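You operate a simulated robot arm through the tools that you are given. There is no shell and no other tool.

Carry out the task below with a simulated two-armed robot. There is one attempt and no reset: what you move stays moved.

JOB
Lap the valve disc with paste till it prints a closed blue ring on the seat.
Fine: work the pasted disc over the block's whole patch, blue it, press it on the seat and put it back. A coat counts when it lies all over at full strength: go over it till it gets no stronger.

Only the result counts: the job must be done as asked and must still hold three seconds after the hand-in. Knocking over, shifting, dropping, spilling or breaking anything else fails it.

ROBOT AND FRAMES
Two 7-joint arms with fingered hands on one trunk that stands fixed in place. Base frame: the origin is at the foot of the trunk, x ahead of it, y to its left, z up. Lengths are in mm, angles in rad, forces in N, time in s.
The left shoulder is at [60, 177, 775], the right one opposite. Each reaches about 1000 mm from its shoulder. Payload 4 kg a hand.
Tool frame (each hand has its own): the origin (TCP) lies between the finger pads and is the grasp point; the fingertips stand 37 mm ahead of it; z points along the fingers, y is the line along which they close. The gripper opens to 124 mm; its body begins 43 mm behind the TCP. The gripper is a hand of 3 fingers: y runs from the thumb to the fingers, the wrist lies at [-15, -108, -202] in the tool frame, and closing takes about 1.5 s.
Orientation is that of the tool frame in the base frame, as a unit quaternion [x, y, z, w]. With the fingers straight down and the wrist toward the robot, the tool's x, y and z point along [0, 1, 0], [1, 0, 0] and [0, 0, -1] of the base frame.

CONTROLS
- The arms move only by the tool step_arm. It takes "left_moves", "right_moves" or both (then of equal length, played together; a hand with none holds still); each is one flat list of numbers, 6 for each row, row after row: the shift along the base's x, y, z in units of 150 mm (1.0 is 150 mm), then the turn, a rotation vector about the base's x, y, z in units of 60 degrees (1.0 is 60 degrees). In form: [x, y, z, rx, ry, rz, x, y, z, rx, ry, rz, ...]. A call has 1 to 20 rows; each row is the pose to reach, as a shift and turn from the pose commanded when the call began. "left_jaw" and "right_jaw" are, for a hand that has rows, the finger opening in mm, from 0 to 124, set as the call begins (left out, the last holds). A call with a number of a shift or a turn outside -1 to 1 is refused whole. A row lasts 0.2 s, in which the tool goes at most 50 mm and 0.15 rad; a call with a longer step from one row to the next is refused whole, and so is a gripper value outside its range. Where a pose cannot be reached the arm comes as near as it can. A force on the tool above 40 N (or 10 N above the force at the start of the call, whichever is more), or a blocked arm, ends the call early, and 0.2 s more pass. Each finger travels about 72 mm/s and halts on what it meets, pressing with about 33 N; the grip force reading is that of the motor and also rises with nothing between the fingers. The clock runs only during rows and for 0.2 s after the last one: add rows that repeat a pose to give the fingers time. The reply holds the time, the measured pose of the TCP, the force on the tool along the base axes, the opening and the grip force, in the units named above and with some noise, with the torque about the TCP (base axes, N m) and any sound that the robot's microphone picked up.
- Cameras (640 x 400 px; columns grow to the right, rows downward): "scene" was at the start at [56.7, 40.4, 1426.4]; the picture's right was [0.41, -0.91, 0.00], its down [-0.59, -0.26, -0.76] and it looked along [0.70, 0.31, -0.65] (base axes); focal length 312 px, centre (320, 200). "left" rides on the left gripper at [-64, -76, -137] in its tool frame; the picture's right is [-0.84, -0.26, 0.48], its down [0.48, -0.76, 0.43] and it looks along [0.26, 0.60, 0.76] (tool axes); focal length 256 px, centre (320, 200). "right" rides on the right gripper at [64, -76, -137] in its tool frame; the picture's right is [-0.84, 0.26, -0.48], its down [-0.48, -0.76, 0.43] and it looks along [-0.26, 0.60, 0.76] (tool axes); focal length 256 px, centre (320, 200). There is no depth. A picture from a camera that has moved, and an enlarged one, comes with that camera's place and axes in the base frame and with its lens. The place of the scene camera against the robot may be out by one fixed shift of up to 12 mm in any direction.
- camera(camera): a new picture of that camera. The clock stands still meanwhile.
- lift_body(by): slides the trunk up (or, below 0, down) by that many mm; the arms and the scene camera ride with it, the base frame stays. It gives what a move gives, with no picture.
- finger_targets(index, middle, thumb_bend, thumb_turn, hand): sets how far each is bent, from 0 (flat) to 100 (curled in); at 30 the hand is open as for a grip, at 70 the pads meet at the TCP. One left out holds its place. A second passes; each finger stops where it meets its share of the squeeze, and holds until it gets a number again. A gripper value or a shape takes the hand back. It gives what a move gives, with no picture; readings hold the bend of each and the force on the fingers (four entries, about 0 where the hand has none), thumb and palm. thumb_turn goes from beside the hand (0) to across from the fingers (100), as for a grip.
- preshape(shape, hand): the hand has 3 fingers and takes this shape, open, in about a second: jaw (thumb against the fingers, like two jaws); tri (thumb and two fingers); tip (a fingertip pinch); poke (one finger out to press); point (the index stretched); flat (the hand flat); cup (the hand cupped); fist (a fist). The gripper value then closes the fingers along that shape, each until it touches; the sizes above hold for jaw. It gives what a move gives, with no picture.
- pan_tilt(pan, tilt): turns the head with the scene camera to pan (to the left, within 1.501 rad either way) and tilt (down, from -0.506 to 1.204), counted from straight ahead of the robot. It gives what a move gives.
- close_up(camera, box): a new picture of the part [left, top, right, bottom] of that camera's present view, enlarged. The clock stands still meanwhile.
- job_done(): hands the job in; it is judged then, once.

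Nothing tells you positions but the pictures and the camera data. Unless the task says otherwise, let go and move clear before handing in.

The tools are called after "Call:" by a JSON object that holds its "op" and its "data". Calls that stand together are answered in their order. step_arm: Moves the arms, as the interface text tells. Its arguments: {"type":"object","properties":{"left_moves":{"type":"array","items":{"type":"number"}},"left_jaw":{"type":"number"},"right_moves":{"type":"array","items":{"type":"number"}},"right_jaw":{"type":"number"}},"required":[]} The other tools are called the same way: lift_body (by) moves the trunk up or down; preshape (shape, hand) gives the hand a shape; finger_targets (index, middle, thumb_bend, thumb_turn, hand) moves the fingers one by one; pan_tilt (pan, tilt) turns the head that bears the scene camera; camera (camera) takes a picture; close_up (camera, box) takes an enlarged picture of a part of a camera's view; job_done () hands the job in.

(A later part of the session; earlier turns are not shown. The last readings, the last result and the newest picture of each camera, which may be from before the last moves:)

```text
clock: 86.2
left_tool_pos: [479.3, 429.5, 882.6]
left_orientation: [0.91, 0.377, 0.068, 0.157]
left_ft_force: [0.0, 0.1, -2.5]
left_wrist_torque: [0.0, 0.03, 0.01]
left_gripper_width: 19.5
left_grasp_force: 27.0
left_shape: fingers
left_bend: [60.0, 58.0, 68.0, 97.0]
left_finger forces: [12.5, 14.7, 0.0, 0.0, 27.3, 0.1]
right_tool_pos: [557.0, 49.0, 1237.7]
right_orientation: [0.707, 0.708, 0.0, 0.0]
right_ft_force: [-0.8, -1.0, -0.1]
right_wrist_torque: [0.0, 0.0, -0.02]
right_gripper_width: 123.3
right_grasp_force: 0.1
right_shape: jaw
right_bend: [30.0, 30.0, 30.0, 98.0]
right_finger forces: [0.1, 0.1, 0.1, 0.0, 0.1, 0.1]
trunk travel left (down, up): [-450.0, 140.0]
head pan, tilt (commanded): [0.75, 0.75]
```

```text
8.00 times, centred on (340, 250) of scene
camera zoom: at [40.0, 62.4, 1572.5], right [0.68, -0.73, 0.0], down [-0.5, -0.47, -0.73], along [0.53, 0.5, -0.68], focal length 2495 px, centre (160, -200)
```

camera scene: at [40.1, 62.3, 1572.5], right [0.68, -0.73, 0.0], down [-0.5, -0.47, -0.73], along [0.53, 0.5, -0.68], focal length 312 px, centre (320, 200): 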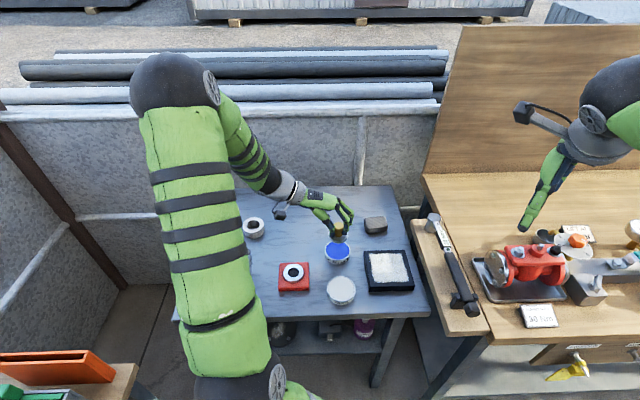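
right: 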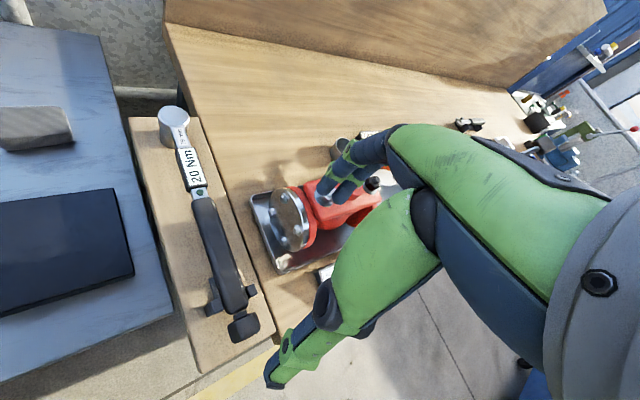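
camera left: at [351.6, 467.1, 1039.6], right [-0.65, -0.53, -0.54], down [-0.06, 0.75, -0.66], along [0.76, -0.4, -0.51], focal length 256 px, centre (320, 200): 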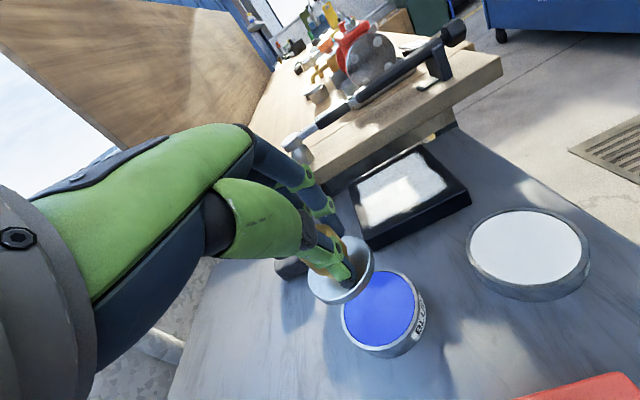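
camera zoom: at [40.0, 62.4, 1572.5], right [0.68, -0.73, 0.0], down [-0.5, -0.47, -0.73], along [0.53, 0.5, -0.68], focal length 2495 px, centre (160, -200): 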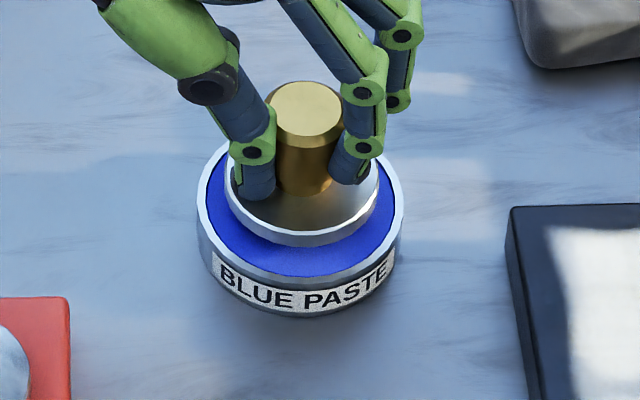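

Both views agree within about 2 mm. I'll shift −1.5 mm in x and descend to the blue paste in small steps.

Call:
{"op": "step_arm", "data": {"left_moves": [-0.01, 0, 0, 0, 0, 0, -0.01, 0, -0.02, 0, 0, 0, -0.01, 0, -0.04, 0, 0, 0, -0.01, 0, -0.04, 0, 0, 0]}}

Call:
{"op": "step_arm", "data": {"left_moves": [0, 0, -0.006, 0, 0, 0, 0, 0, -0.012, 0, 0, 0, 0, 0, -0.012, 0, 0, 0]}}

```text
clock: 87.2
left_tool_pos: [478.7, 429.2, 875.4]
left_orientation: [0.91, 0.377, 0.067, 0.156]
left_ft_force: [-0.2, -0.6, -1.0]
left_wrist_torque: [0.01, 0.04, 0.01]
left_gripper_width: 19.6
left_grasp_force: 27.6
left_shape: fingers
left_bend: [60.0, 58.0, 68.0, 97.0]
left_finger forces: [12.5, 14.6, 0.1, 0.1, 27.4, 0.0]
right_tool_pos: [556.3, 48.1, 1237.6]
right_orientation: [0.707, 0.707, 0.0, 0.0]
right_ft_force: [-0.1, -0.1, 0.5]
right_wrist_torque: [-0.01, 0.02, -0.02]
right_gripper_width: 123.6
right_grasp_force: 0.1
right_shape: jaw
right_bend: [30.0, 30.0, 30.0, 98.0]
right_finger forces: [0.1, 0.0, 0.0, 0.1, 0.0, 0.1]
trunk travel left (down, up): [-450.0, 140.0]
head pan, tilt (commanded): [0.75, 0.75]
```

```text
clock: 88.0
left_tool_pos: [478.5, 429.9, 872.6]
left_orientation: [0.91, 0.377, 0.069, 0.156]
left_ft_force: [0.5, -1.0, 6.7]
left_wrist_torque: [-0.1, -0.08, 0.0]
left_gripper_width: 19.4
left_grasp_force: 27.6
left_shape: fingers
left_bend: [60.0, 58.0, 68.0, 97.0]
left_finger forces: [12.8, 15.0, 0.1, 0.0, 27.8, 0.0]
right_tool_pos: [556.3, 46.1, 1238.1]
right_orientation: [0.706, 0.708, 0.001, 0.0]
right_ft_force: [-0.1, 0.5, -0.7]
right_wrist_torque: [-0.02, 0.0, 0.03]
right_gripper_width: 123.6
right_grasp_force: 0.0
right_shape: jaw
right_bend: [30.0, 30.0, 30.0, 98.0]
right_finger forces: [0.0, 0.0, 0.0, 0.0, 0.0, 0.0]
trunk travel left (down, up): [-450.0, 140.0]
head pan, tilt (commanded): [0.75, 0.75]
```

Contact with the blue paste at 8 N, load near the centre. I'll press a bit more and look at the fit.

Call:
{"op": "step_arm", "data": {"left_moves": [0, 0, -0.005, 0, 0, 0, 0, 0, -0.009, 0, 0, 0, 0, 0, -0.009, 0, 0, 0, 0, 0, -0.009, 0, 0, 0]}}

Call:
{"op": "close_up", "data": {"camera": "left", "box": [290, 220, 420, 330]}}

Call:
{"op": "close_up", "data": {"camera": "scene", "box": [315, 225, 365, 275]}}

```text
clock: 89.0
left_tool_pos: [479.4, 429.9, 873.5]
left_orientation: [0.91, 0.377, 0.068, 0.157]
left_ft_force: [-0.7, 2.3, 23.9]
left_wrist_torque: [-0.15, -0.04, 0.01]
left_gripper_width: 19.5
left_grasp_force: 34.4
left_shape: fingers
left_bend: [60.0, 58.0, 68.0, 97.0]
left_finger forces: [12.9, 15.4, 0.1, 0.0, 40.2, 0.1]
right_tool_pos: [555.8, 48.0, 1238.5]
right_orientation: [0.707, 0.707, 0.0, 0.0]
right_ft_force: [0.4, -0.2, 0.1]
right_wrist_torque: [-0.03, 0.02, 0.0]
right_gripper_width: 123.8
right_grasp_force: 0.0
right_shape: jaw
right_bend: [30.0, 30.0, 30.0, 98.0]
right_finger forces: [0.0, 0.1, 0.0, 0.0, 0.1, 0.0]
trunk travel left (down, up): [-450.0, 140.0]
head pan, tilt (commanded): [0.75, 0.75]
```

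```text
3.64 times, centred on (355, 275) of left
camera zoom: at [350.0, 467.1, 975.0], right [-0.64, -0.53, -0.55], down [-0.06, 0.75, -0.66], along [0.76, -0.39, -0.51], focal length 931 px, centre (193, -73)
```

zoom: 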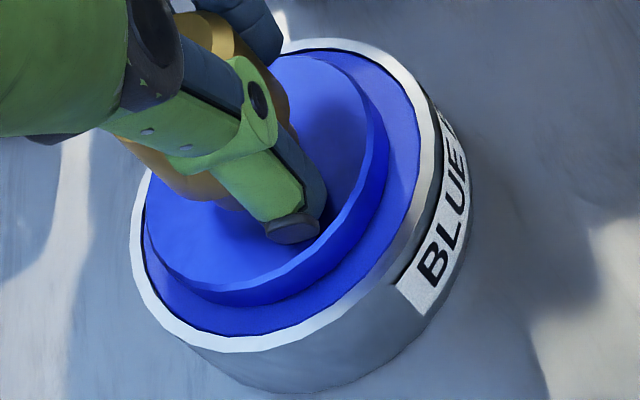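

```text
8.00 times, centred on (340, 250) of scene
camera zoom: at [38.6, 61.4, 1572.7], right [0.68, -0.73, 0.0], down [-0.5, -0.46, -0.73], along [0.54, 0.5, -0.68], focal length 2495 px, centre (160, -200)
```

zoom: 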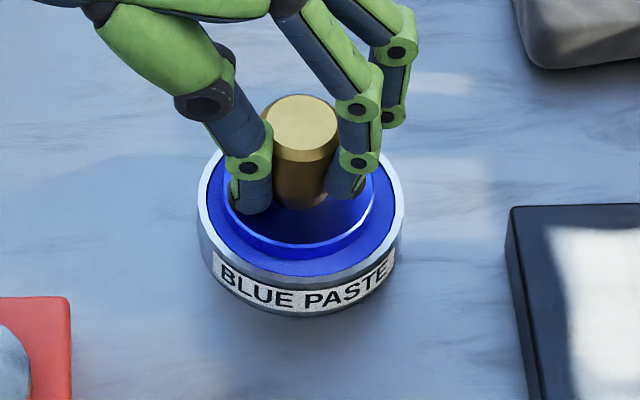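

The disc's plate has turned blue. I'll dwell with gentle pressure and see whether the colour gets any stronger.

Call:
{"op": "step_arm", "data": {"left_moves": [0, 0, 0, 0, 0, 0, 0, 0, 0, 0, 0, 0, 0, 0, 0, 0, 0, 0, 0, 0, 0, 0, 0, 0, 0, 0, 0, 0, 0, 0, 0, 0, 0, 0, 0, 0, 0, 0, 0, 0, 0, 0, 0, 0, 0, 0, 0, 0]}}

Call:
{"op": "close_up", "data": {"camera": "left", "box": [290, 220, 420, 330]}}

Call:
{"op": "close_up", "data": {"camera": "scene", "box": [315, 225, 365, 275]}}

```text
clock: 90.8
left_tool_pos: [478.6, 429.9, 872.5]
left_orientation: [0.911, 0.376, 0.068, 0.157]
left_ft_force: [0.7, 4.2, 30.4]
left_wrist_torque: [-0.2, -0.03, 0.07]
left_gripper_width: 19.4
left_grasp_force: 38.3
left_shape: fingers
left_bend: [60.0, 58.0, 68.0, 98.0]
left_finger forces: [12.8, 16.5, 0.0, 0.1, 47.3, 0.0]
right_tool_pos: [554.9, 46.8, 1237.6]
right_orientation: [0.707, 0.707, 0.0, 0.001]
right_ft_force: [0.2, 0.2, 0.4]
right_wrist_torque: [0.0, -0.03, -0.01]
right_gripper_width: 123.6
right_grasp_force: 0.0
right_shape: jaw
right_bend: [30.0, 30.0, 30.0, 98.0]
right_finger forces: [0.0, 0.0, 0.0, 0.1, 0.0, 0.0]
trunk travel left (down, up): [-450.0, 140.0]
head pan, tilt (commanded): [0.75, 0.75]
```

```text
3.64 times, centred on (355, 275) of left
camera zoom: at [349.7, 467.0, 974.8], right [-0.64, -0.53, -0.55], down [-0.06, 0.75, -0.66], along [0.76, -0.39, -0.51], focal length 931 px, centre (193, -73)
```

zoom: 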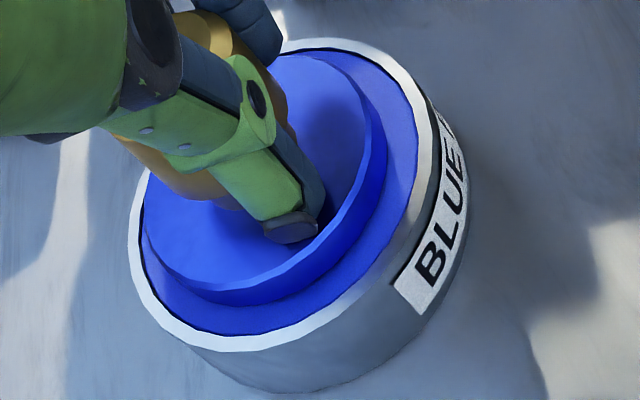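

```text
8.00 times, centred on (340, 250) of scene
camera zoom: at [38.3, 61.3, 1572.7], right [0.68, -0.73, 0.0], down [-0.5, -0.46, -0.73], along [0.54, 0.5, -0.68], focal length 2495 px, centre (160, -200)
```

zoom: 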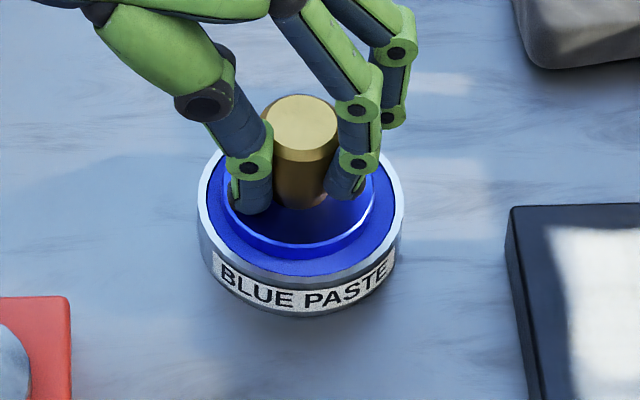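

The colour is unchanged, so the blue coat is at full strength. I'll lift the disc clear and inspect it.

Call:
{"op": "step_arm", "data": {"left_moves": [0, 0, 0.01, 0, 0, 0, 0, 0, 0.05, 0, 0, 0, 0, 0, 0.15, 0, 0, 0, 0, 0, 0.3, 0, 0, 0, 0, 0, 0.43, 0, 0, 0, 0, 0, 0.43, 0, 0, 0]}}

Call:
{"op": "close_up", "data": {"camera": "left", "box": [280, 200, 410, 320]}}

Call:
{"op": "close_up", "data": {"camera": "scene", "box": [300, 200, 380, 280]}}

Call:
{"op": "camera", "data": {"camera": "scene"}}

```text
clock: 92.2
left_tool_pos: [479.3, 430.7, 938.2]
left_orientation: [0.91, 0.377, 0.068, 0.157]
left_ft_force: [-0.6, 0.8, -1.0]
left_wrist_torque: [0.01, -0.01, 0.01]
left_gripper_width: 19.5
left_grasp_force: 27.2
left_shape: fingers
left_bend: [60.0, 58.0, 68.0, 97.0]
left_finger forces: [12.5, 14.5, 0.0, 0.0, 27.3, 0.0]
right_tool_pos: [557.0, 48.5, 1236.9]
right_orientation: [0.708, 0.707, 0.0, 0.0]
right_ft_force: [0.0, 0.5, 0.4]
right_wrist_torque: [0.0, -0.01, 0.03]
right_gripper_width: 123.7
right_grasp_force: 0.1
right_shape: jaw
right_bend: [30.0, 30.0, 30.0, 98.0]
right_finger forces: [0.0, 0.1, 0.0, 0.1, 0.0, 0.1]
trunk travel left (down, up): [-450.0, 140.0]
head pan, tilt (commanded): [0.75, 0.75]
```

```text
3.33 times, centred on (345, 260) of left
camera zoom: at [350.7, 467.5, 1039.1], right [-0.65, -0.54, -0.54], down [-0.06, 0.75, -0.66], along [0.76, -0.4, -0.51], focal length 853 px, centre (237, 0)
```

zoom: 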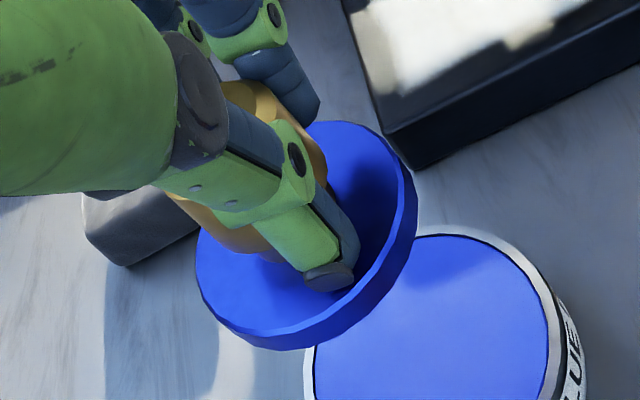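

```text
5.00 times, centred on (340, 240) of scene
camera zoom: at [40.1, 62.5, 1572.5], right [0.68, -0.73, 0.0], down [-0.5, -0.47, -0.73], along [0.53, 0.5, -0.68], focal length 1560 px, centre (220, 0)
```

zoom: 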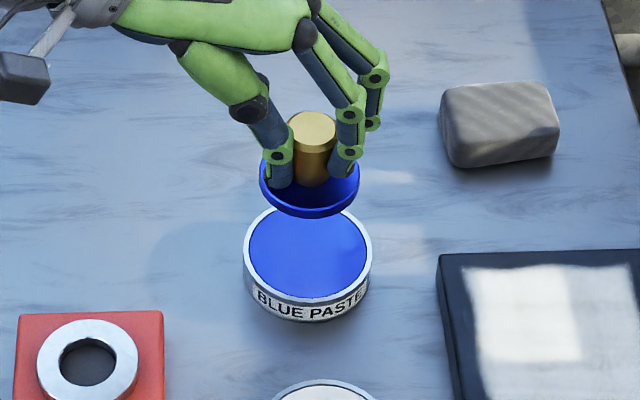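

```text
taken
camera scene: at [40.1, 62.5, 1572.5], right [0.68, -0.73, 0.0], down [-0.5, -0.47, -0.73], along [0.53, 0.5, -0.68], focal length 312 px, centre (320, 200)
```

scene: 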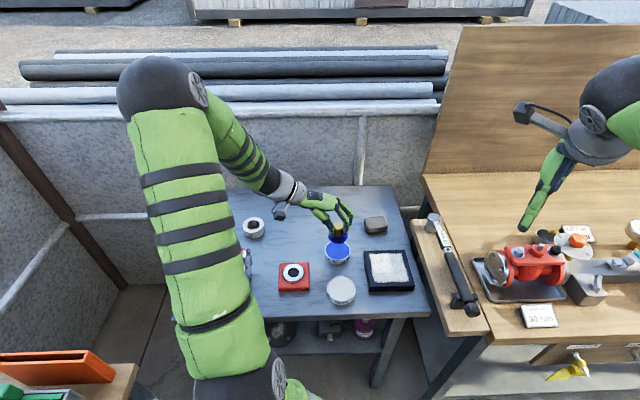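

The whole disc is blue and sits unchanged in the grip. Before going to the seat, I'll take a close look at the film on the block.

Call:
{"op": "close_up", "data": {"camera": "scene", "box": [362, 245, 418, 295]}}

Call:
{"op": "close_up", "data": {"camera": "scene", "box": [270, 255, 320, 300]}}

Call:
{"op": "camera", "data": {"camera": "left"}}

Call:
{"op": "camera", "data": {"camera": "right"}}

```text
8.00 times, centred on (390, 270) of scene
camera zoom: at [40.1, 62.5, 1572.5], right [0.68, -0.73, 0.0], down [-0.5, -0.47, -0.73], along [0.53, 0.5, -0.68], focal length 2495 px, centre (-240, -360)
```

zoom: 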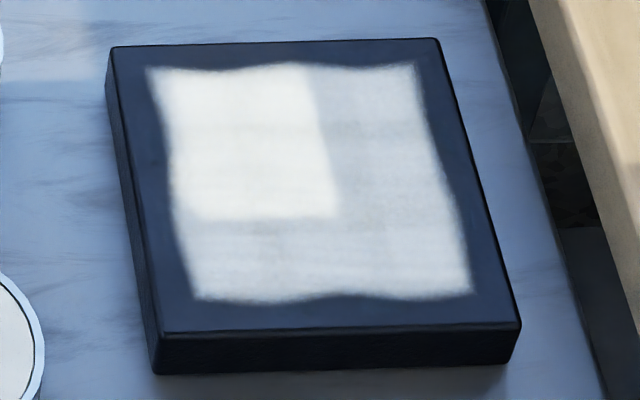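

```text
8.89 times, centred on (295, 278) of scene
camera zoom: at [40.1, 62.5, 1572.5], right [0.68, -0.73, 0.0], down [-0.5, -0.47, -0.73], along [0.53, 0.5, -0.68], focal length 2772 px, centre (542, -489)
```

zoom: 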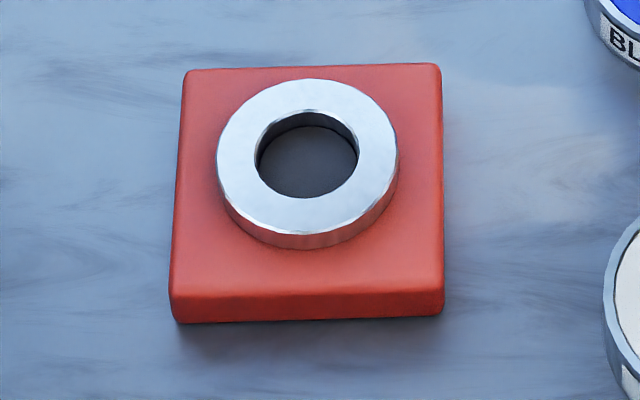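

```text
taken
camera left: at [350.7, 467.5, 1039.1], right [-0.65, -0.54, -0.54], down [-0.06, 0.75, -0.66], along [0.76, -0.4, -0.51], focal length 256 px, centre (320, 200)
```

left: 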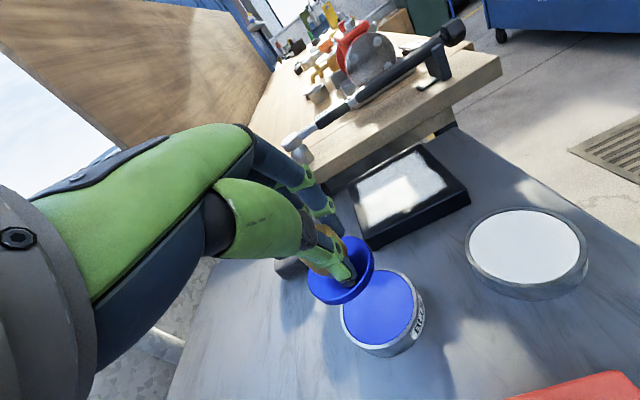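

```text
taken
camera right: at [481.9, 110.6, 1373.7], right [0.26, -0.84, 0.48], down [-0.76, -0.48, -0.43], along [0.6, -0.26, -0.76], focal length 256 px, centre (320, 200)
```

right: 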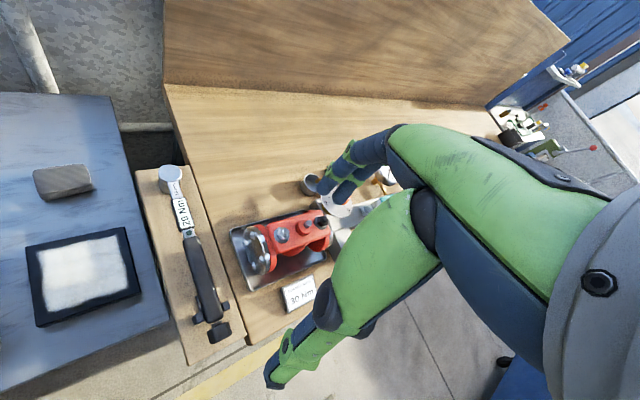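

I'll use the right camera for a top-down look at the film's evenness.

Call:
{"op": "close_up", "data": {"camera": "right", "box": [10, 215, 160, 335]}}

```text
3.33 times, centred on (85, 275) of right
camera zoom: at [481.9, 110.6, 1373.7], right [0.26, -0.84, 0.48], down [-0.76, -0.48, -0.43], along [0.6, -0.26, -0.76], focal length 853 px, centre (1103, -50)
```

zoom: 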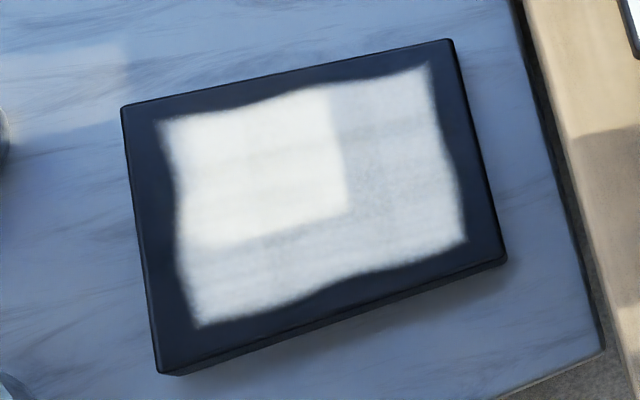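

The film is even and solid everywhere. Now for the seat at about (346, 455, 825): I'll turn the wrist back to point away from the valve while moving toward it at height.

Call:
{"op": "step_arm", "data": {"left_moves": [-0.04, 0, 0, 0, 0, 0.13, -0.08, 0, 0, 0, 0, 0.26, -0.12, 0, 0, 0, 0, 0.39, -0.16, 0, 0, 0, 0, 0.52, -0.2, 0, 0, 0, 0, 0.65, -0.24, 0, 0, 0, 0, 0.78, -0.28, 0, 0, 0, 0, 0.917, -0.28, 0, 0, 0, 0, 0.917]}}

Call:
{"op": "camera", "data": {"camera": "scene"}}

Call:
{"op": "camera", "data": {"camera": "left"}}

```text
clock: 94.0
left_tool_pos: [454.7, 441.5, 939.9]
left_orientation: [0.633, 0.756, 0.132, 0.107]
left_ft_force: [1.0, -0.3, -1.6]
left_wrist_torque: [0.01, 0.03, -0.02]
left_gripper_width: 19.2
left_grasp_force: 26.4
left_shape: fingers
left_bend: [61.0, 59.0, 68.0, 97.0]
left_finger forces: [12.4, 14.1, 0.0, 0.0, 26.4, 0.0]
left hand out of reach, approached as far as the arm can: row 6, 7, 8
right_tool_pos: [558.8, 44.8, 1237.2]
right_orientation: [0.707, 0.707, 0.0, -0.001]
right_ft_force: [0.6, -0.7, -0.2]
right_wrist_torque: [0.06, 0.05, 0.02]
right_gripper_width: 123.7
right_grasp_force: 0.1
right_shape: jaw
right_bend: [30.0, 30.0, 30.0, 98.0]
right_finger forces: [0.0, 0.0, 0.1, 0.0, 0.0, 0.1]
trunk travel left (down, up): [-450.0, 140.0]
head pan, tilt (commanded): [0.75, 0.75]
```

```text
taken
camera scene: at [41.3, 59.0, 1572.6], right [0.68, -0.73, 0.0], down [-0.5, -0.46, -0.73], along [0.53, 0.5, -0.68], focal length 312 px, centre (320, 200)
```

scene: 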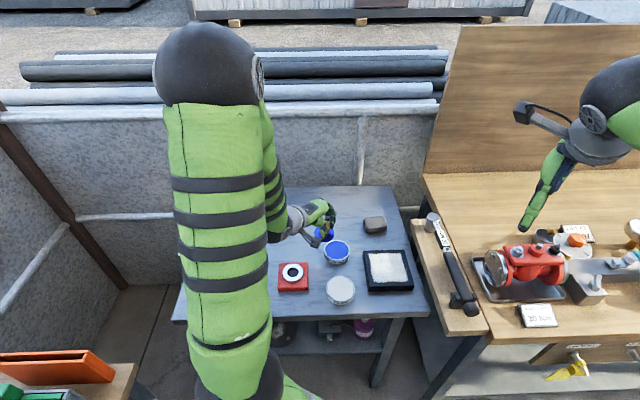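

```text
taken
camera left: at [350.3, 358.7, 1041.3], right [0.07, -0.83, -0.55], down [-0.65, 0.38, -0.66], along [0.76, 0.4, -0.52], focal length 256 px, centre (320, 200)
```

left: 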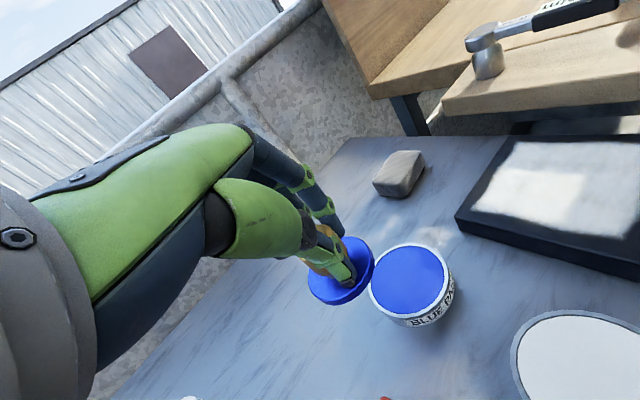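

The arm can't fold that close to the shoulder at this trunk height. I'll raise the hand 150 mm, then lower the trunk 150 mm so the shoulder sits farther below the wrist.

Call:
{"op": "step_arm", "data": {"left_moves": [0.03, 0.02, 0.15, 0, 0, 0, 0.06, 0.04, 0.3, 0, 0, 0, 0.09, 0.06, 0.45, 0, 0, 0, 0.12, 0.08, 0.6, 0, 0, 0, 0.15, 0.1, 0.75, 0, 0, 0, 0.18, 0.12, 0.9, 0, 0, 0, 0.2, 0.13, 1.0, 0, 0, 0, 0.2, 0.13, 1.0, 0, 0, 0]}}

Call:
{"op": "camera", "data": {"camera": "scene"}}

```text
clock: 95.8
left_tool_pos: [484.1, 464.6, 1089.0]
left_orientation: [0.633, 0.755, 0.132, 0.107]
left_ft_force: [-0.2, 0.3, -2.6]
left_wrist_torque: [0.0, 0.02, -0.01]
left_gripper_width: 19.0
left_grasp_force: 25.9
left_shape: fingers
left_bend: [61.0, 59.0, 68.0, 97.0]
left_finger forces: [12.4, 14.0, 0.1, 0.0, 26.1, 0.0]
right_tool_pos: [556.3, 48.0, 1237.4]
right_orientation: [0.707, 0.707, 0.001, 0.0]
right_ft_force: [0.1, 0.7, -0.4]
right_wrist_torque: [-0.01, -0.02, 0.02]
right_gripper_width: 123.5
right_grasp_force: 0.1
right_shape: jaw
right_bend: [30.0, 30.0, 30.0, 98.0]
right_finger forces: [0.0, 0.0, 0.0, 0.1, 0.0, 0.1]
trunk travel left (down, up): [-450.0, 140.0]
head pan, tilt (commanded): [0.75, 0.75]
```

```text
taken
camera scene: at [39.9, 62.5, 1572.5], right [0.68, -0.73, 0.0], down [-0.5, -0.47, -0.73], along [0.53, 0.5, -0.68], focal length 312 px, centre (320, 200)
```

scene: 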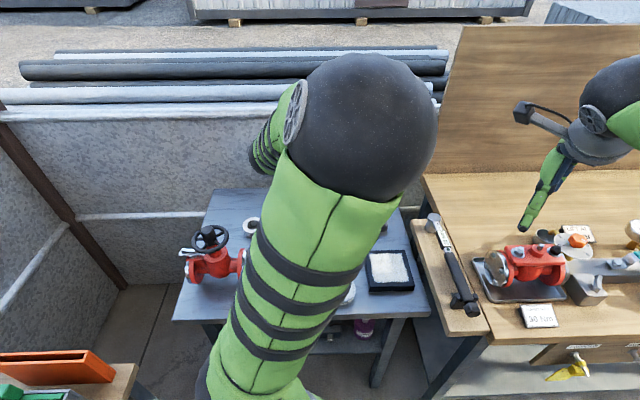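

The elbow swung inward over the top, but nothing is near it and the grip is unchanged. I'll lower the trunk 150 mm and look again.

Call:
{"op": "lift_body", "data": {"by": -150}}

Call:
{"op": "camera", "data": {"camera": "scene"}}

Call:
{"op": "camera", "data": {"camera": "left"}}

```text
clock: 97.5
left_tool_pos: [485.3, 464.1, 939.7]
left_orientation: [0.633, 0.755, 0.132, 0.108]
left_ft_force: [-0.5, -0.1, -2.1]
left_wrist_torque: [0.0, 0.07, -0.04]
left_gripper_width: 18.9
left_grasp_force: 25.8
left_shape: fingers
left_bend: [61.0, 59.0, 68.0, 97.0]
left_finger forces: [12.3, 13.9, 0.1, 0.1, 26.0, 0.0]
right_tool_pos: [556.3, 47.8, 1086.7]
right_orientation: [0.707, 0.708, 0.0, 0.0]
right_ft_force: [-0.2, -1.1, 0.1]
right_wrist_torque: [-0.01, 0.01, 0.0]
right_gripper_width: 123.4
right_grasp_force: 0.0
right_shape: jaw
right_bend: [30.0, 30.0, 30.0, 98.0]
right_finger forces: [0.1, 0.0, 0.0, 0.0, 0.0, 0.1]
trunk travel left (down, up): [-300.0, 290.0]
head pan, tilt (commanded): [0.75, 0.75]
```

```text
taken
camera scene: at [39.9, 62.3, 1422.6], right [0.68, -0.73, 0.0], down [-0.5, -0.47, -0.73], along [0.53, 0.5, -0.68], focal length 312 px, centre (320, 200)
```

scene: 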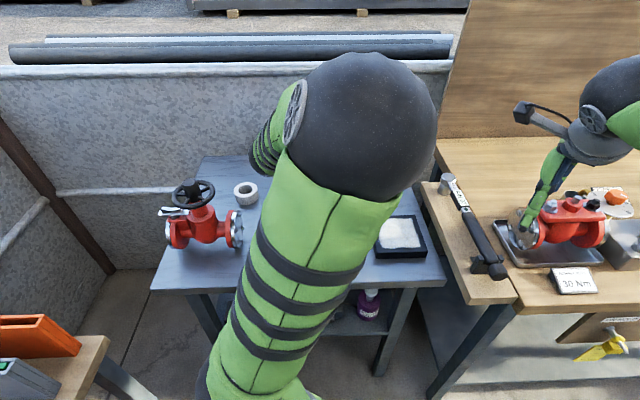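

```text
taken
camera left: at [379.8, 380.0, 1040.3], right [0.07, -0.84, -0.54], down [-0.65, 0.38, -0.66], along [0.76, 0.4, -0.51], focal length 256 px, centre (320, 200)
```

left: 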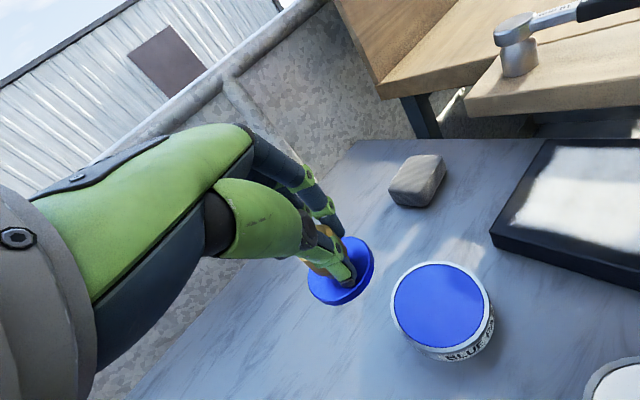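

The hand is at the same place with the trunk lower; the elbow blocks the scene view for now. I'll move toward the seat in small steps and watch reachability.

Call:
{"op": "step_arm", "data": {"left_moves": [-0.13, -0.01, 0, 0, 0, 0, -0.26, -0.03, 0, 0, 0, 0, -0.39, -0.04, 0, 0, 0, 0, -0.52, -0.05, 0, 0, 0, 0, -0.65, -0.06, 0, 0, 0, 0, -0.65, -0.06, 0, 0, 0, 0]}}

Call:
{"op": "camera", "data": {"camera": "scene"}}

Call:
{"op": "camera", "data": {"camera": "left"}}

```text
clock: 98.9
left_tool_pos: [385.8, 454.8, 939.0]
left_orientation: [0.633, 0.755, 0.131, 0.107]
left_ft_force: [0.1, 0.4, -1.8]
left_wrist_torque: [0.02, 0.02, -0.01]
left_gripper_width: 19.2
left_grasp_force: 26.9
left_shape: fingers
left_bend: [61.0, 59.0, 68.0, 97.0]
left_finger forces: [12.4, 14.1, 0.1, 0.0, 26.1, 0.0]
right_tool_pos: [556.4, 46.9, 1087.7]
right_orientation: [0.707, 0.707, 0.0, 0.0]
right_ft_force: [0.5, -0.2, 0.1]
right_wrist_torque: [0.02, -0.02, 0.01]
right_gripper_width: 123.6
right_grasp_force: 0.1
right_shape: jaw
right_bend: [30.0, 30.0, 30.0, 98.0]
right_finger forces: [0.0, 0.0, 0.0, 0.1, 0.1, 0.0]
trunk travel left (down, up): [-300.0, 290.0]
head pan, tilt (commanded): [0.75, 0.75]
```

```text
taken
camera scene: at [40.0, 62.3, 1422.5], right [0.68, -0.73, 0.0], down [-0.5, -0.47, -0.73], along [0.53, 0.5, -0.68], focal length 312 px, centre (320, 200)
```

scene: 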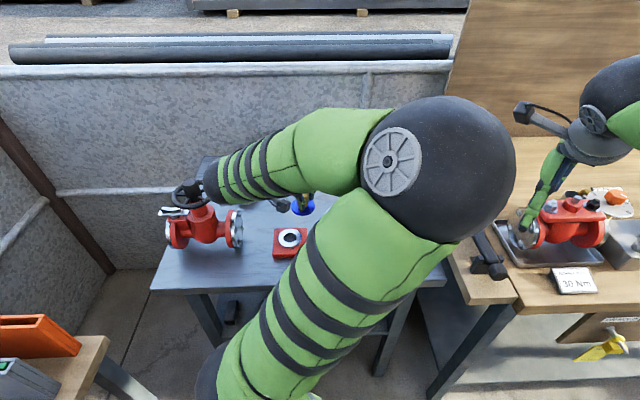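

```text
taken
camera left: at [281.2, 371.5, 1041.2], right [0.07, -0.84, -0.54], down [-0.65, 0.38, -0.66], along [0.76, 0.4, -0.51], focal length 256 px, centre (320, 200)
```

left: 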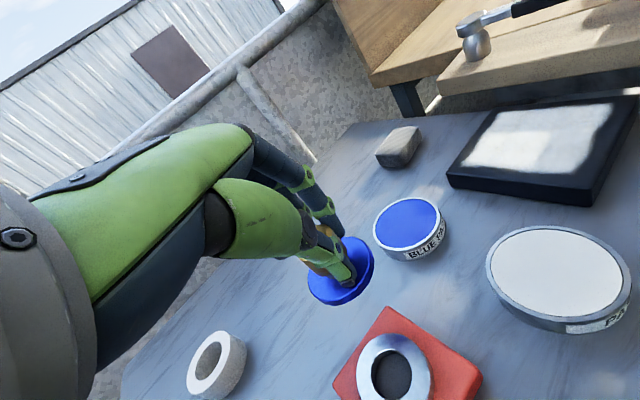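

The forearm passes well above and in front of the valve wheel. I'll continue to above the seat ring.

Call:
{"op": "step_arm", "data": {"left_moves": [-0.1, -0.012, 0, 0, 0, 0, -0.2, -0.024, 0, 0, 0, 0, -0.3, -0.036, 0, 0, 0, 0, -0.386, -0.047, 0, 0, 0, 0, -0.386, -0.047, 0, 0, 0, 0]}}

Call:
{"op": "camera", "data": {"camera": "scene"}}

Call:
{"op": "close_up", "data": {"camera": "left", "box": [280, 220, 480, 400]}}

```text
clock: 100.1
left_tool_pos: [337.5, 467.7, 952.7]
left_orientation: [0.634, 0.754, 0.131, 0.108]
left_ft_force: [-0.5, -0.5, -0.5]
left_wrist_torque: [0.02, 0.05, 0.0]
left_gripper_width: 19.2
left_grasp_force: 26.4
left_shape: fingers
left_bend: [61.0, 59.0, 68.0, 97.0]
left_finger forces: [12.2, 14.1, 0.1, 0.0, 26.1, 0.0]
left hand out of reach, approached as far as the arm can: row 1, 2, 3, 4, 5
right_tool_pos: [557.3, 48.3, 1087.9]
right_orientation: [0.707, 0.707, 0.0, 0.0]
right_ft_force: [-0.3, 0.2, -1.2]
right_wrist_torque: [0.01, 0.01, -0.02]
right_gripper_width: 123.8
right_grasp_force: 0.0
right_shape: jaw
right_bend: [30.0, 30.0, 30.0, 98.0]
right_finger forces: [0.0, 0.1, 0.1, 0.0, 0.1, 0.1]
trunk travel left (down, up): [-300.0, 290.0]
head pan, tilt (commanded): [0.75, 0.75]
```

```text
taken
camera scene: at [40.1, 62.3, 1422.5], right [0.68, -0.73, 0.0], down [-0.5, -0.47, -0.73], along [0.53, 0.5, -0.68], focal length 312 px, centre (320, 200)
```

scene: 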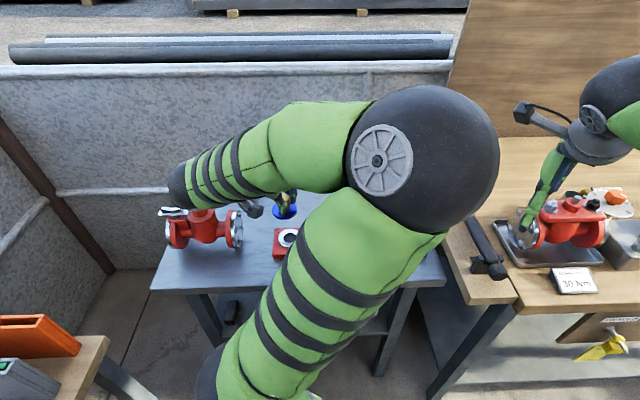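

```text
2.22 times, centred on (380, 310) of left
camera zoom: at [233.9, 384.3, 1054.9], right [0.07, -0.84, -0.54], down [-0.65, 0.38, -0.66], along [0.76, 0.4, -0.52], focal length 569 px, centre (187, -44)
```

zoom: 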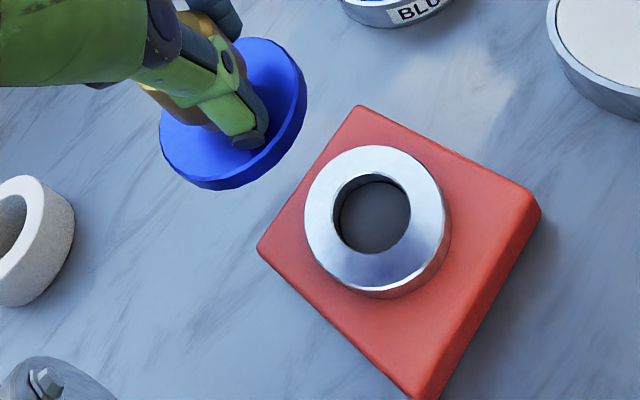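

The wrist can't reach this orientation with the elbow on this side. With the elbow inboard, it's more natural to approach the seat with the wrist toward −y, so I'll back off, rise, and turn the hand in that direction.

Call:
{"op": "step_arm", "data": {"left_moves": [0.06, 0, 0.06, 0, 0, 0.1, 0.12, 0, 0.12, 0, 0, 0.2, 0.18, 0, 0.18, 0, 0, 0.3, 0.24, 0, 0.24, 0, 0, 0.4, 0.3, 0, 0.3, 0, 0, 0.5, 0.3, 0, 0.3, 0, 0, 0.6, 0.3, 0, 0.3, 0, 0, 0.6]}}

Call:
{"op": "camera", "data": {"camera": "scene"}}

Call:
{"op": "camera", "data": {"camera": "left"}}

```text
clock: 101.7
left_tool_pos: [383.7, 467.3, 998.0]
left_orientation: [0.368, 0.914, 0.159, 0.062]
left_ft_force: [0.2, 0.2, -1.5]
left_wrist_torque: [-0.05, 0.01, -0.02]
left_gripper_width: 18.7
left_grasp_force: 26.4
left_shape: fingers
left_bend: [61.0, 59.0, 68.0, 97.0]
left_finger forces: [12.4, 14.1, 0.0, 0.0, 25.9, 0.0]
right_tool_pos: [556.9, 47.7, 1087.9]
right_orientation: [0.707, 0.707, 0.0, 0.0]
right_ft_force: [0.0, -0.9, -0.9]
right_wrist_torque: [0.01, 0.0, 0.01]
right_gripper_width: 123.7
right_grasp_force: 0.2
right_shape: jaw
right_bend: [30.0, 30.0, 30.0, 98.0]
right_finger forces: [0.0, 0.1, 0.0, 0.0, 0.0, 0.0]
trunk travel left (down, up): [-300.0, 290.0]
head pan, tilt (commanded): [0.75, 0.75]
```

```text
taken
camera scene: at [40.1, 62.2, 1422.5], right [0.68, -0.73, 0.0], down [-0.5, -0.47, -0.73], along [0.53, 0.5, -0.68], focal length 312 px, centre (320, 200)
```

scene: 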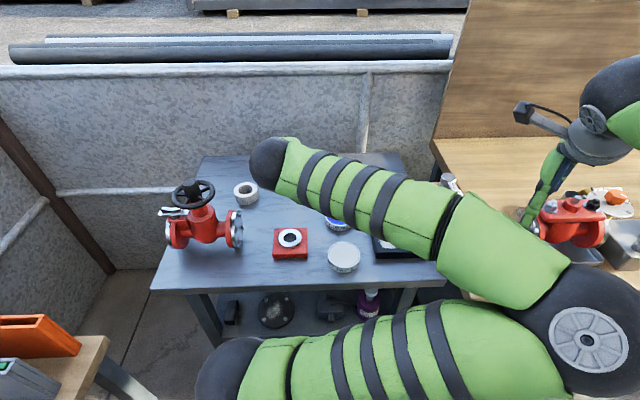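

```text
taken
camera left: at [348.8, 337.8, 1098.7], right [0.55, -0.64, -0.54], down [-0.75, -0.07, -0.66], along [0.38, 0.77, -0.51], focal length 256 px, centre (320, 200)
```

left: 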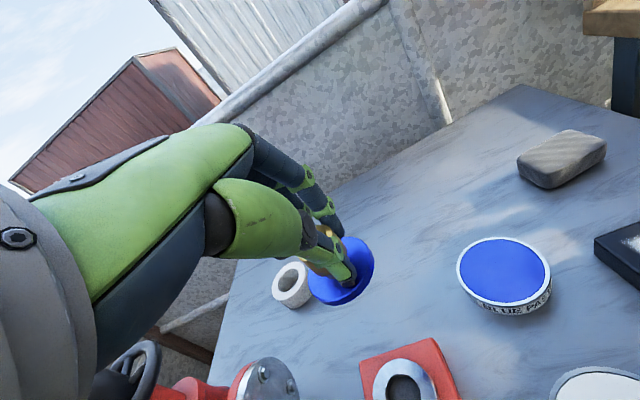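

The elbow is drifting too far to the right, toward the other arm. A better plan is the opposite: turn the wrist toward +y (elbow back on the left), which also keeps clear of the valve wheel. I'll rotate back step by step at height.

Call:
{"op": "step_arm", "data": {"left_moves": [0.06, 0, 0, 0, 0, -0.12, 0.12, 0, 0, 0, 0, -0.24, 0.18, 0, 0, 0, 0, -0.36, 0.24, 0, 0, 0, 0, -0.48, 0.3, 0, 0, 0, 0, -0.6, 0.36, 0, 0, 0, 0, -0.72, 0.42, 0, 0, 0, 0, -0.84, 0.42, 0, 0, 0, 0, -0.96, 0.42, 0, 0, 0, 0, -0.96]}}

Call:
{"op": "camera", "data": {"camera": "scene"}}

Call:
{"op": "camera", "data": {"camera": "left"}}

```text
clock: 103.7
left_tool_pos: [448.0, 467.5, 998.1]
left_orientation: [0.764, 0.623, 0.11, 0.131]
left_ft_force: [-0.6, -0.1, -1.2]
left_wrist_torque: [-0.02, 0.01, 0.01]
left_gripper_width: 19.0
left_grasp_force: 26.4
left_shape: fingers
left_bend: [61.0, 59.0, 68.0, 97.0]
left_finger forces: [12.2, 14.1, 0.1, 0.0, 25.8, 0.0]
right_tool_pos: [557.0, 47.1, 1087.5]
right_orientation: [0.707, 0.707, 0.0, 0.0]
right_ft_force: [0.0, 0.1, 0.1]
right_wrist_torque: [0.0, -0.01, 0.01]
right_gripper_width: 123.6
right_grasp_force: 0.1
right_shape: jaw
right_bend: [30.0, 30.0, 30.0, 98.0]
right_finger forces: [0.1, 0.0, 0.0, 0.0, 0.1, 0.1]
trunk travel left (down, up): [-300.0, 290.0]
head pan, tilt (commanded): [0.75, 0.75]
```

```text
taken
camera scene: at [39.9, 62.4, 1422.5], right [0.68, -0.73, 0.0], down [-0.5, -0.47, -0.73], along [0.53, 0.5, -0.68], focal length 312 px, centre (320, 200)
```

scene: 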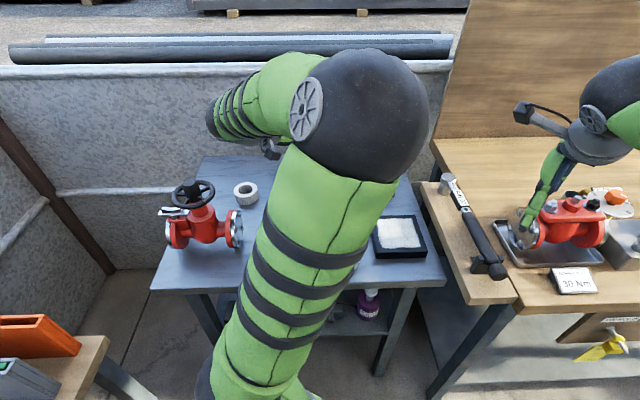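

```text
taken
camera left: at [320.4, 428.4, 1100.3], right [-0.25, -0.8, -0.54], down [-0.46, 0.59, -0.66], along [0.85, 0.09, -0.51], focal length 256 px, centre (320, 200)
```

left: 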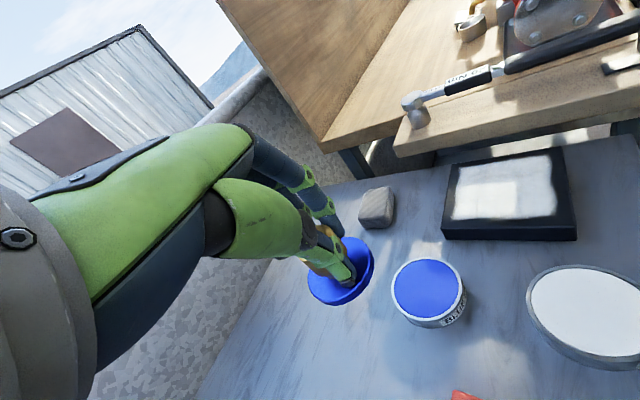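

The elbow is returning to the left. I'll keep turning toward the +y wrist direction.

Call:
{"op": "step_arm", "data": {"left_moves": [0, 0, 0, 0, 0, -0.12, 0, 0, 0, 0, 0, -0.24, 0, 0, 0, 0, 0, -0.36, 0, 0, 0, 0, 0, -0.48, 0, 0, 0, 0, 0, -0.6, 0, 0, 0, 0, 0, -0.72, 0, 0, 0, 0, 0, -0.84, 0, 0, 0, 0, 0, -0.84]}}

Call:
{"op": "camera", "data": {"camera": "scene"}}

Call:
{"op": "camera", "data": {"camera": "left"}}

```text
clock: 105.5
left_tool_pos: [447.6, 467.8, 997.7]
left_orientation: [0.956, 0.238, 0.044, 0.164]
left_ft_force: [0.1, 0.2, -1.5]
left_wrist_torque: [0.01, 0.03, -0.02]
left_gripper_width: 18.7
left_grasp_force: 26.2
left_shape: fingers
left_bend: [61.0, 59.0, 68.0, 97.0]
left_finger forces: [12.3, 14.0, 0.1, 0.0, 25.7, 0.0]
right_tool_pos: [556.6, 47.4, 1087.2]
right_orientation: [0.707, 0.708, 0.0, 0.0]
right_ft_force: [-0.5, -0.1, -0.2]
right_wrist_torque: [-0.01, -0.01, -0.03]
right_gripper_width: 123.5
right_grasp_force: 0.0
right_shape: jaw
right_bend: [30.0, 30.0, 30.0, 98.0]
right_finger forces: [0.0, 0.0, 0.0, 0.0, 0.0, 0.0]
trunk travel left (down, up): [-300.0, 290.0]
head pan, tilt (commanded): [0.75, 0.75]
```

```text
taken
camera scene: at [40.1, 62.3, 1422.5], right [0.68, -0.73, 0.0], down [-0.5, -0.47, -0.73], along [0.53, 0.5, -0.68], focal length 312 px, centre (320, 200)
```

scene: 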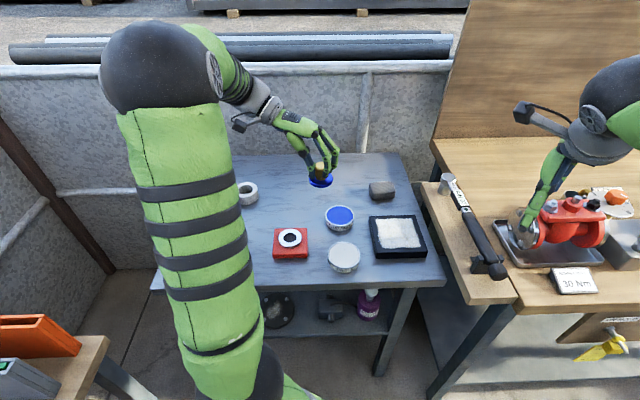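

```text
taken
camera left: at [335.4, 541.0, 1099.7], right [-0.77, -0.32, -0.55], down [0.16, 0.73, -0.66], along [0.61, -0.6, -0.51], focal length 256 px, centre (320, 200)
```

left: 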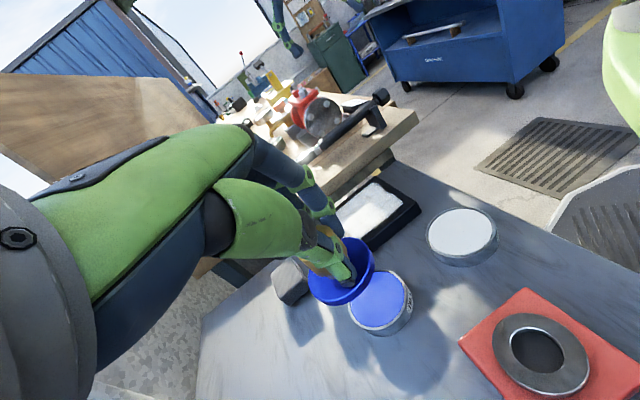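

The elbow is back on the left and the scene view is clear. I'll finish turning the wrist toward +y and move above the seat at height.

Call:
{"op": "step_arm", "data": {"left_moves": [-0.07, 0.005, 0, 0, 0, -0.12, -0.14, 0.01, 0, 0, 0, -0.24, -0.21, 0.015, -0.05, 0, 0, -0.36, -0.28, 0.02, -0.1, 0, 0, -0.467, -0.38, 0.025, -0.15, 0, 0, -0.467, -0.48, 0.03, -0.2, 0, 0, -0.467, -0.58, 0.035, -0.25, 0, 0, -0.467, -0.69, 0.046, -0.3, 0, 0, -0.467, -0.69, 0.046, -0.3, 0, 0, -0.467]}}

Call:
{"op": "camera", "data": {"camera": "scene"}}

Call:
{"op": "camera", "data": {"camera": "left"}}

```text
clock: 107.5
left_tool_pos: [344.1, 474.5, 952.6]
left_orientation: [0.985, -0.001, 0.003, 0.17]
left_ft_force: [0.5, -0.3, -1.4]
left_wrist_torque: [0.06, -0.04, 0.01]
left_gripper_width: 18.6
left_grasp_force: 25.5
left_shape: fingers
left_bend: [61.0, 59.0, 68.0, 97.0]
left_finger forces: [12.3, 13.9, 0.0, 0.0, 25.5, 0.0]
right_tool_pos: [557.4, 47.7, 1087.2]
right_orientation: [0.707, 0.707, 0.0, 0.0]
right_ft_force: [0.7, 0.3, 0.0]
right_wrist_torque: [0.01, -0.04, 0.02]
right_gripper_width: 123.7
right_grasp_force: 0.1
right_shape: jaw
right_bend: [30.0, 30.0, 30.0, 98.0]
right_finger forces: [0.0, 0.0, 0.0, 0.0, 0.1, 0.0]
trunk travel left (down, up): [-300.0, 290.0]
head pan, tilt (commanded): [0.75, 0.75]
```

```text
taken
camera scene: at [39.9, 62.4, 1422.5], right [0.68, -0.73, 0.0], down [-0.5, -0.47, -0.73], along [0.53, 0.5, -0.68], focal length 312 px, centre (320, 200)
```

scene: 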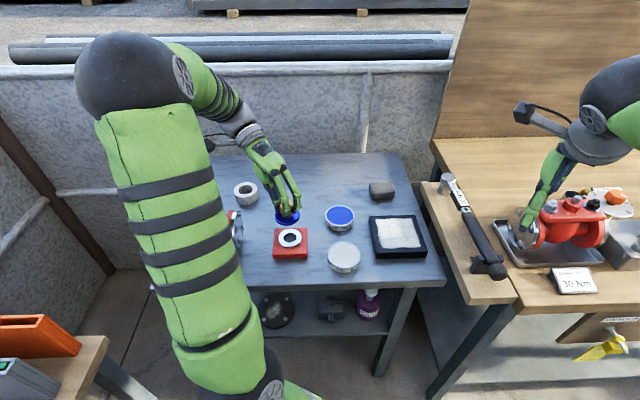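

```text
taken
camera left: at [280.4, 591.9, 1054.5], right [-0.83, 0.08, -0.55], down [0.49, 0.57, -0.66], along [0.26, -0.82, -0.51], focal length 256 px, centre (320, 200)
```

left: 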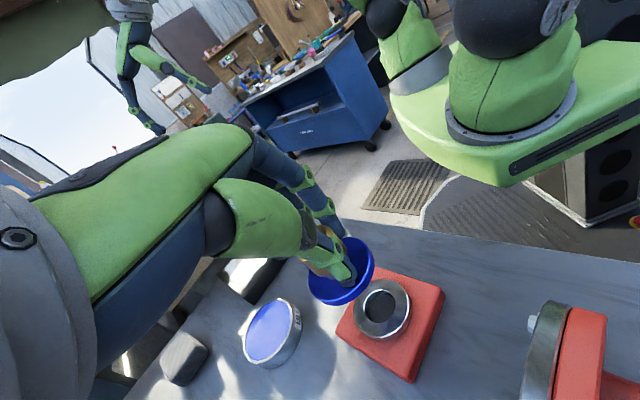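

The hand is above the seat, but the camera on it would come close to the valve wheel when lowered. I'll turn another 20° so it stands clear.

Call:
{"op": "step_arm", "data": {"left_moves": [0.015, 0, 0, 0, 0, -0.11, 0.03, 0, 0, 0, 0, -0.22, 0.044, 0, 0, 0, 0, -0.333, 0.044, 0, 0, 0, 0, -0.333]}}

Call:
{"op": "camera", "data": {"camera": "left"}}

Call:
{"op": "close_up", "data": {"camera": "scene", "box": [210, 140, 340, 270]}}

Call:
{"op": "close_up", "data": {"camera": "left", "box": [290, 220, 450, 370]}}

```text
clock: 108.5
left_tool_pos: [351.9, 473.8, 953.3]
left_orientation: [0.97, -0.171, -0.027, 0.169]
left_ft_force: [1.2, -0.9, -2.5]
left_wrist_torque: [0.06, 0.02, 0.0]
left_gripper_width: 19.1
left_grasp_force: 25.3
left_shape: fingers
left_bend: [61.0, 59.0, 68.0, 97.0]
left_finger forces: [12.2, 14.0, 0.1, 0.0, 25.6, 0.0]
right_tool_pos: [556.6, 48.2, 1087.0]
right_orientation: [0.707, 0.707, 0.0, 0.0]
right_ft_force: [0.6, -0.4, 0.2]
right_wrist_torque: [0.01, -0.02, 0.0]
right_gripper_width: 123.7
right_grasp_force: 0.1
right_shape: jaw
right_bend: [30.0, 30.0, 30.0, 98.0]
right_finger forces: [0.1, 0.0, 0.1, 0.0, 0.0, 0.1]
trunk travel left (down, up): [-300.0, 290.0]
head pan, tilt (commanded): [0.75, 0.75]
```

```text
taken
camera left: at [330.4, 605.9, 1055.2], right [-0.76, 0.36, -0.54], down [0.65, 0.37, -0.66], along [-0.04, -0.86, -0.51], focal length 256 px, centre (320, 200)
```

left: 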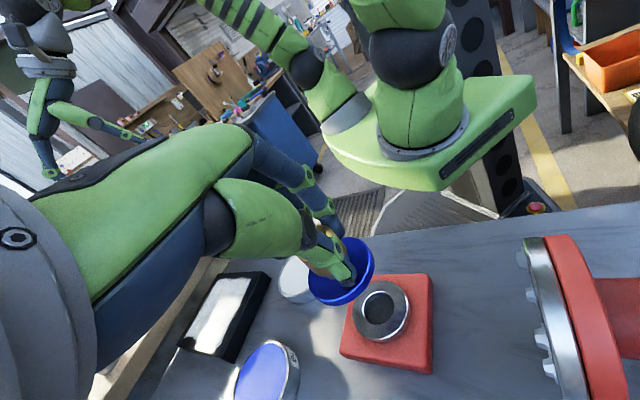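

```text
3.08 times, centred on (275, 205) of scene
camera zoom: at [40.1, 62.4, 1422.5], right [0.68, -0.73, 0.0], down [-0.5, -0.47, -0.73], along [0.53, 0.5, -0.68], focal length 960 px, centre (458, 185)
```

zoom: 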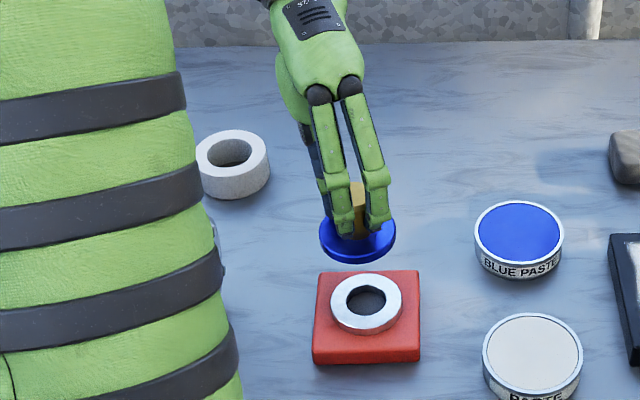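

```text
2.67 times, centred on (370, 295) of left
camera zoom: at [330.4, 605.9, 1055.2], right [-0.76, 0.36, -0.54], down [0.65, 0.37, -0.66], along [-0.04, -0.86, -0.51], focal length 683 px, centre (187, -53)
```

zoom: 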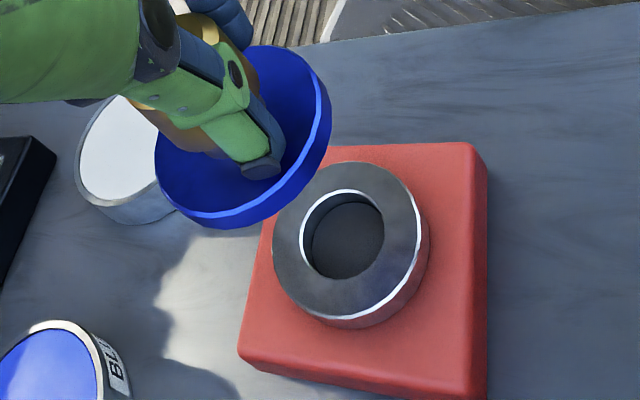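

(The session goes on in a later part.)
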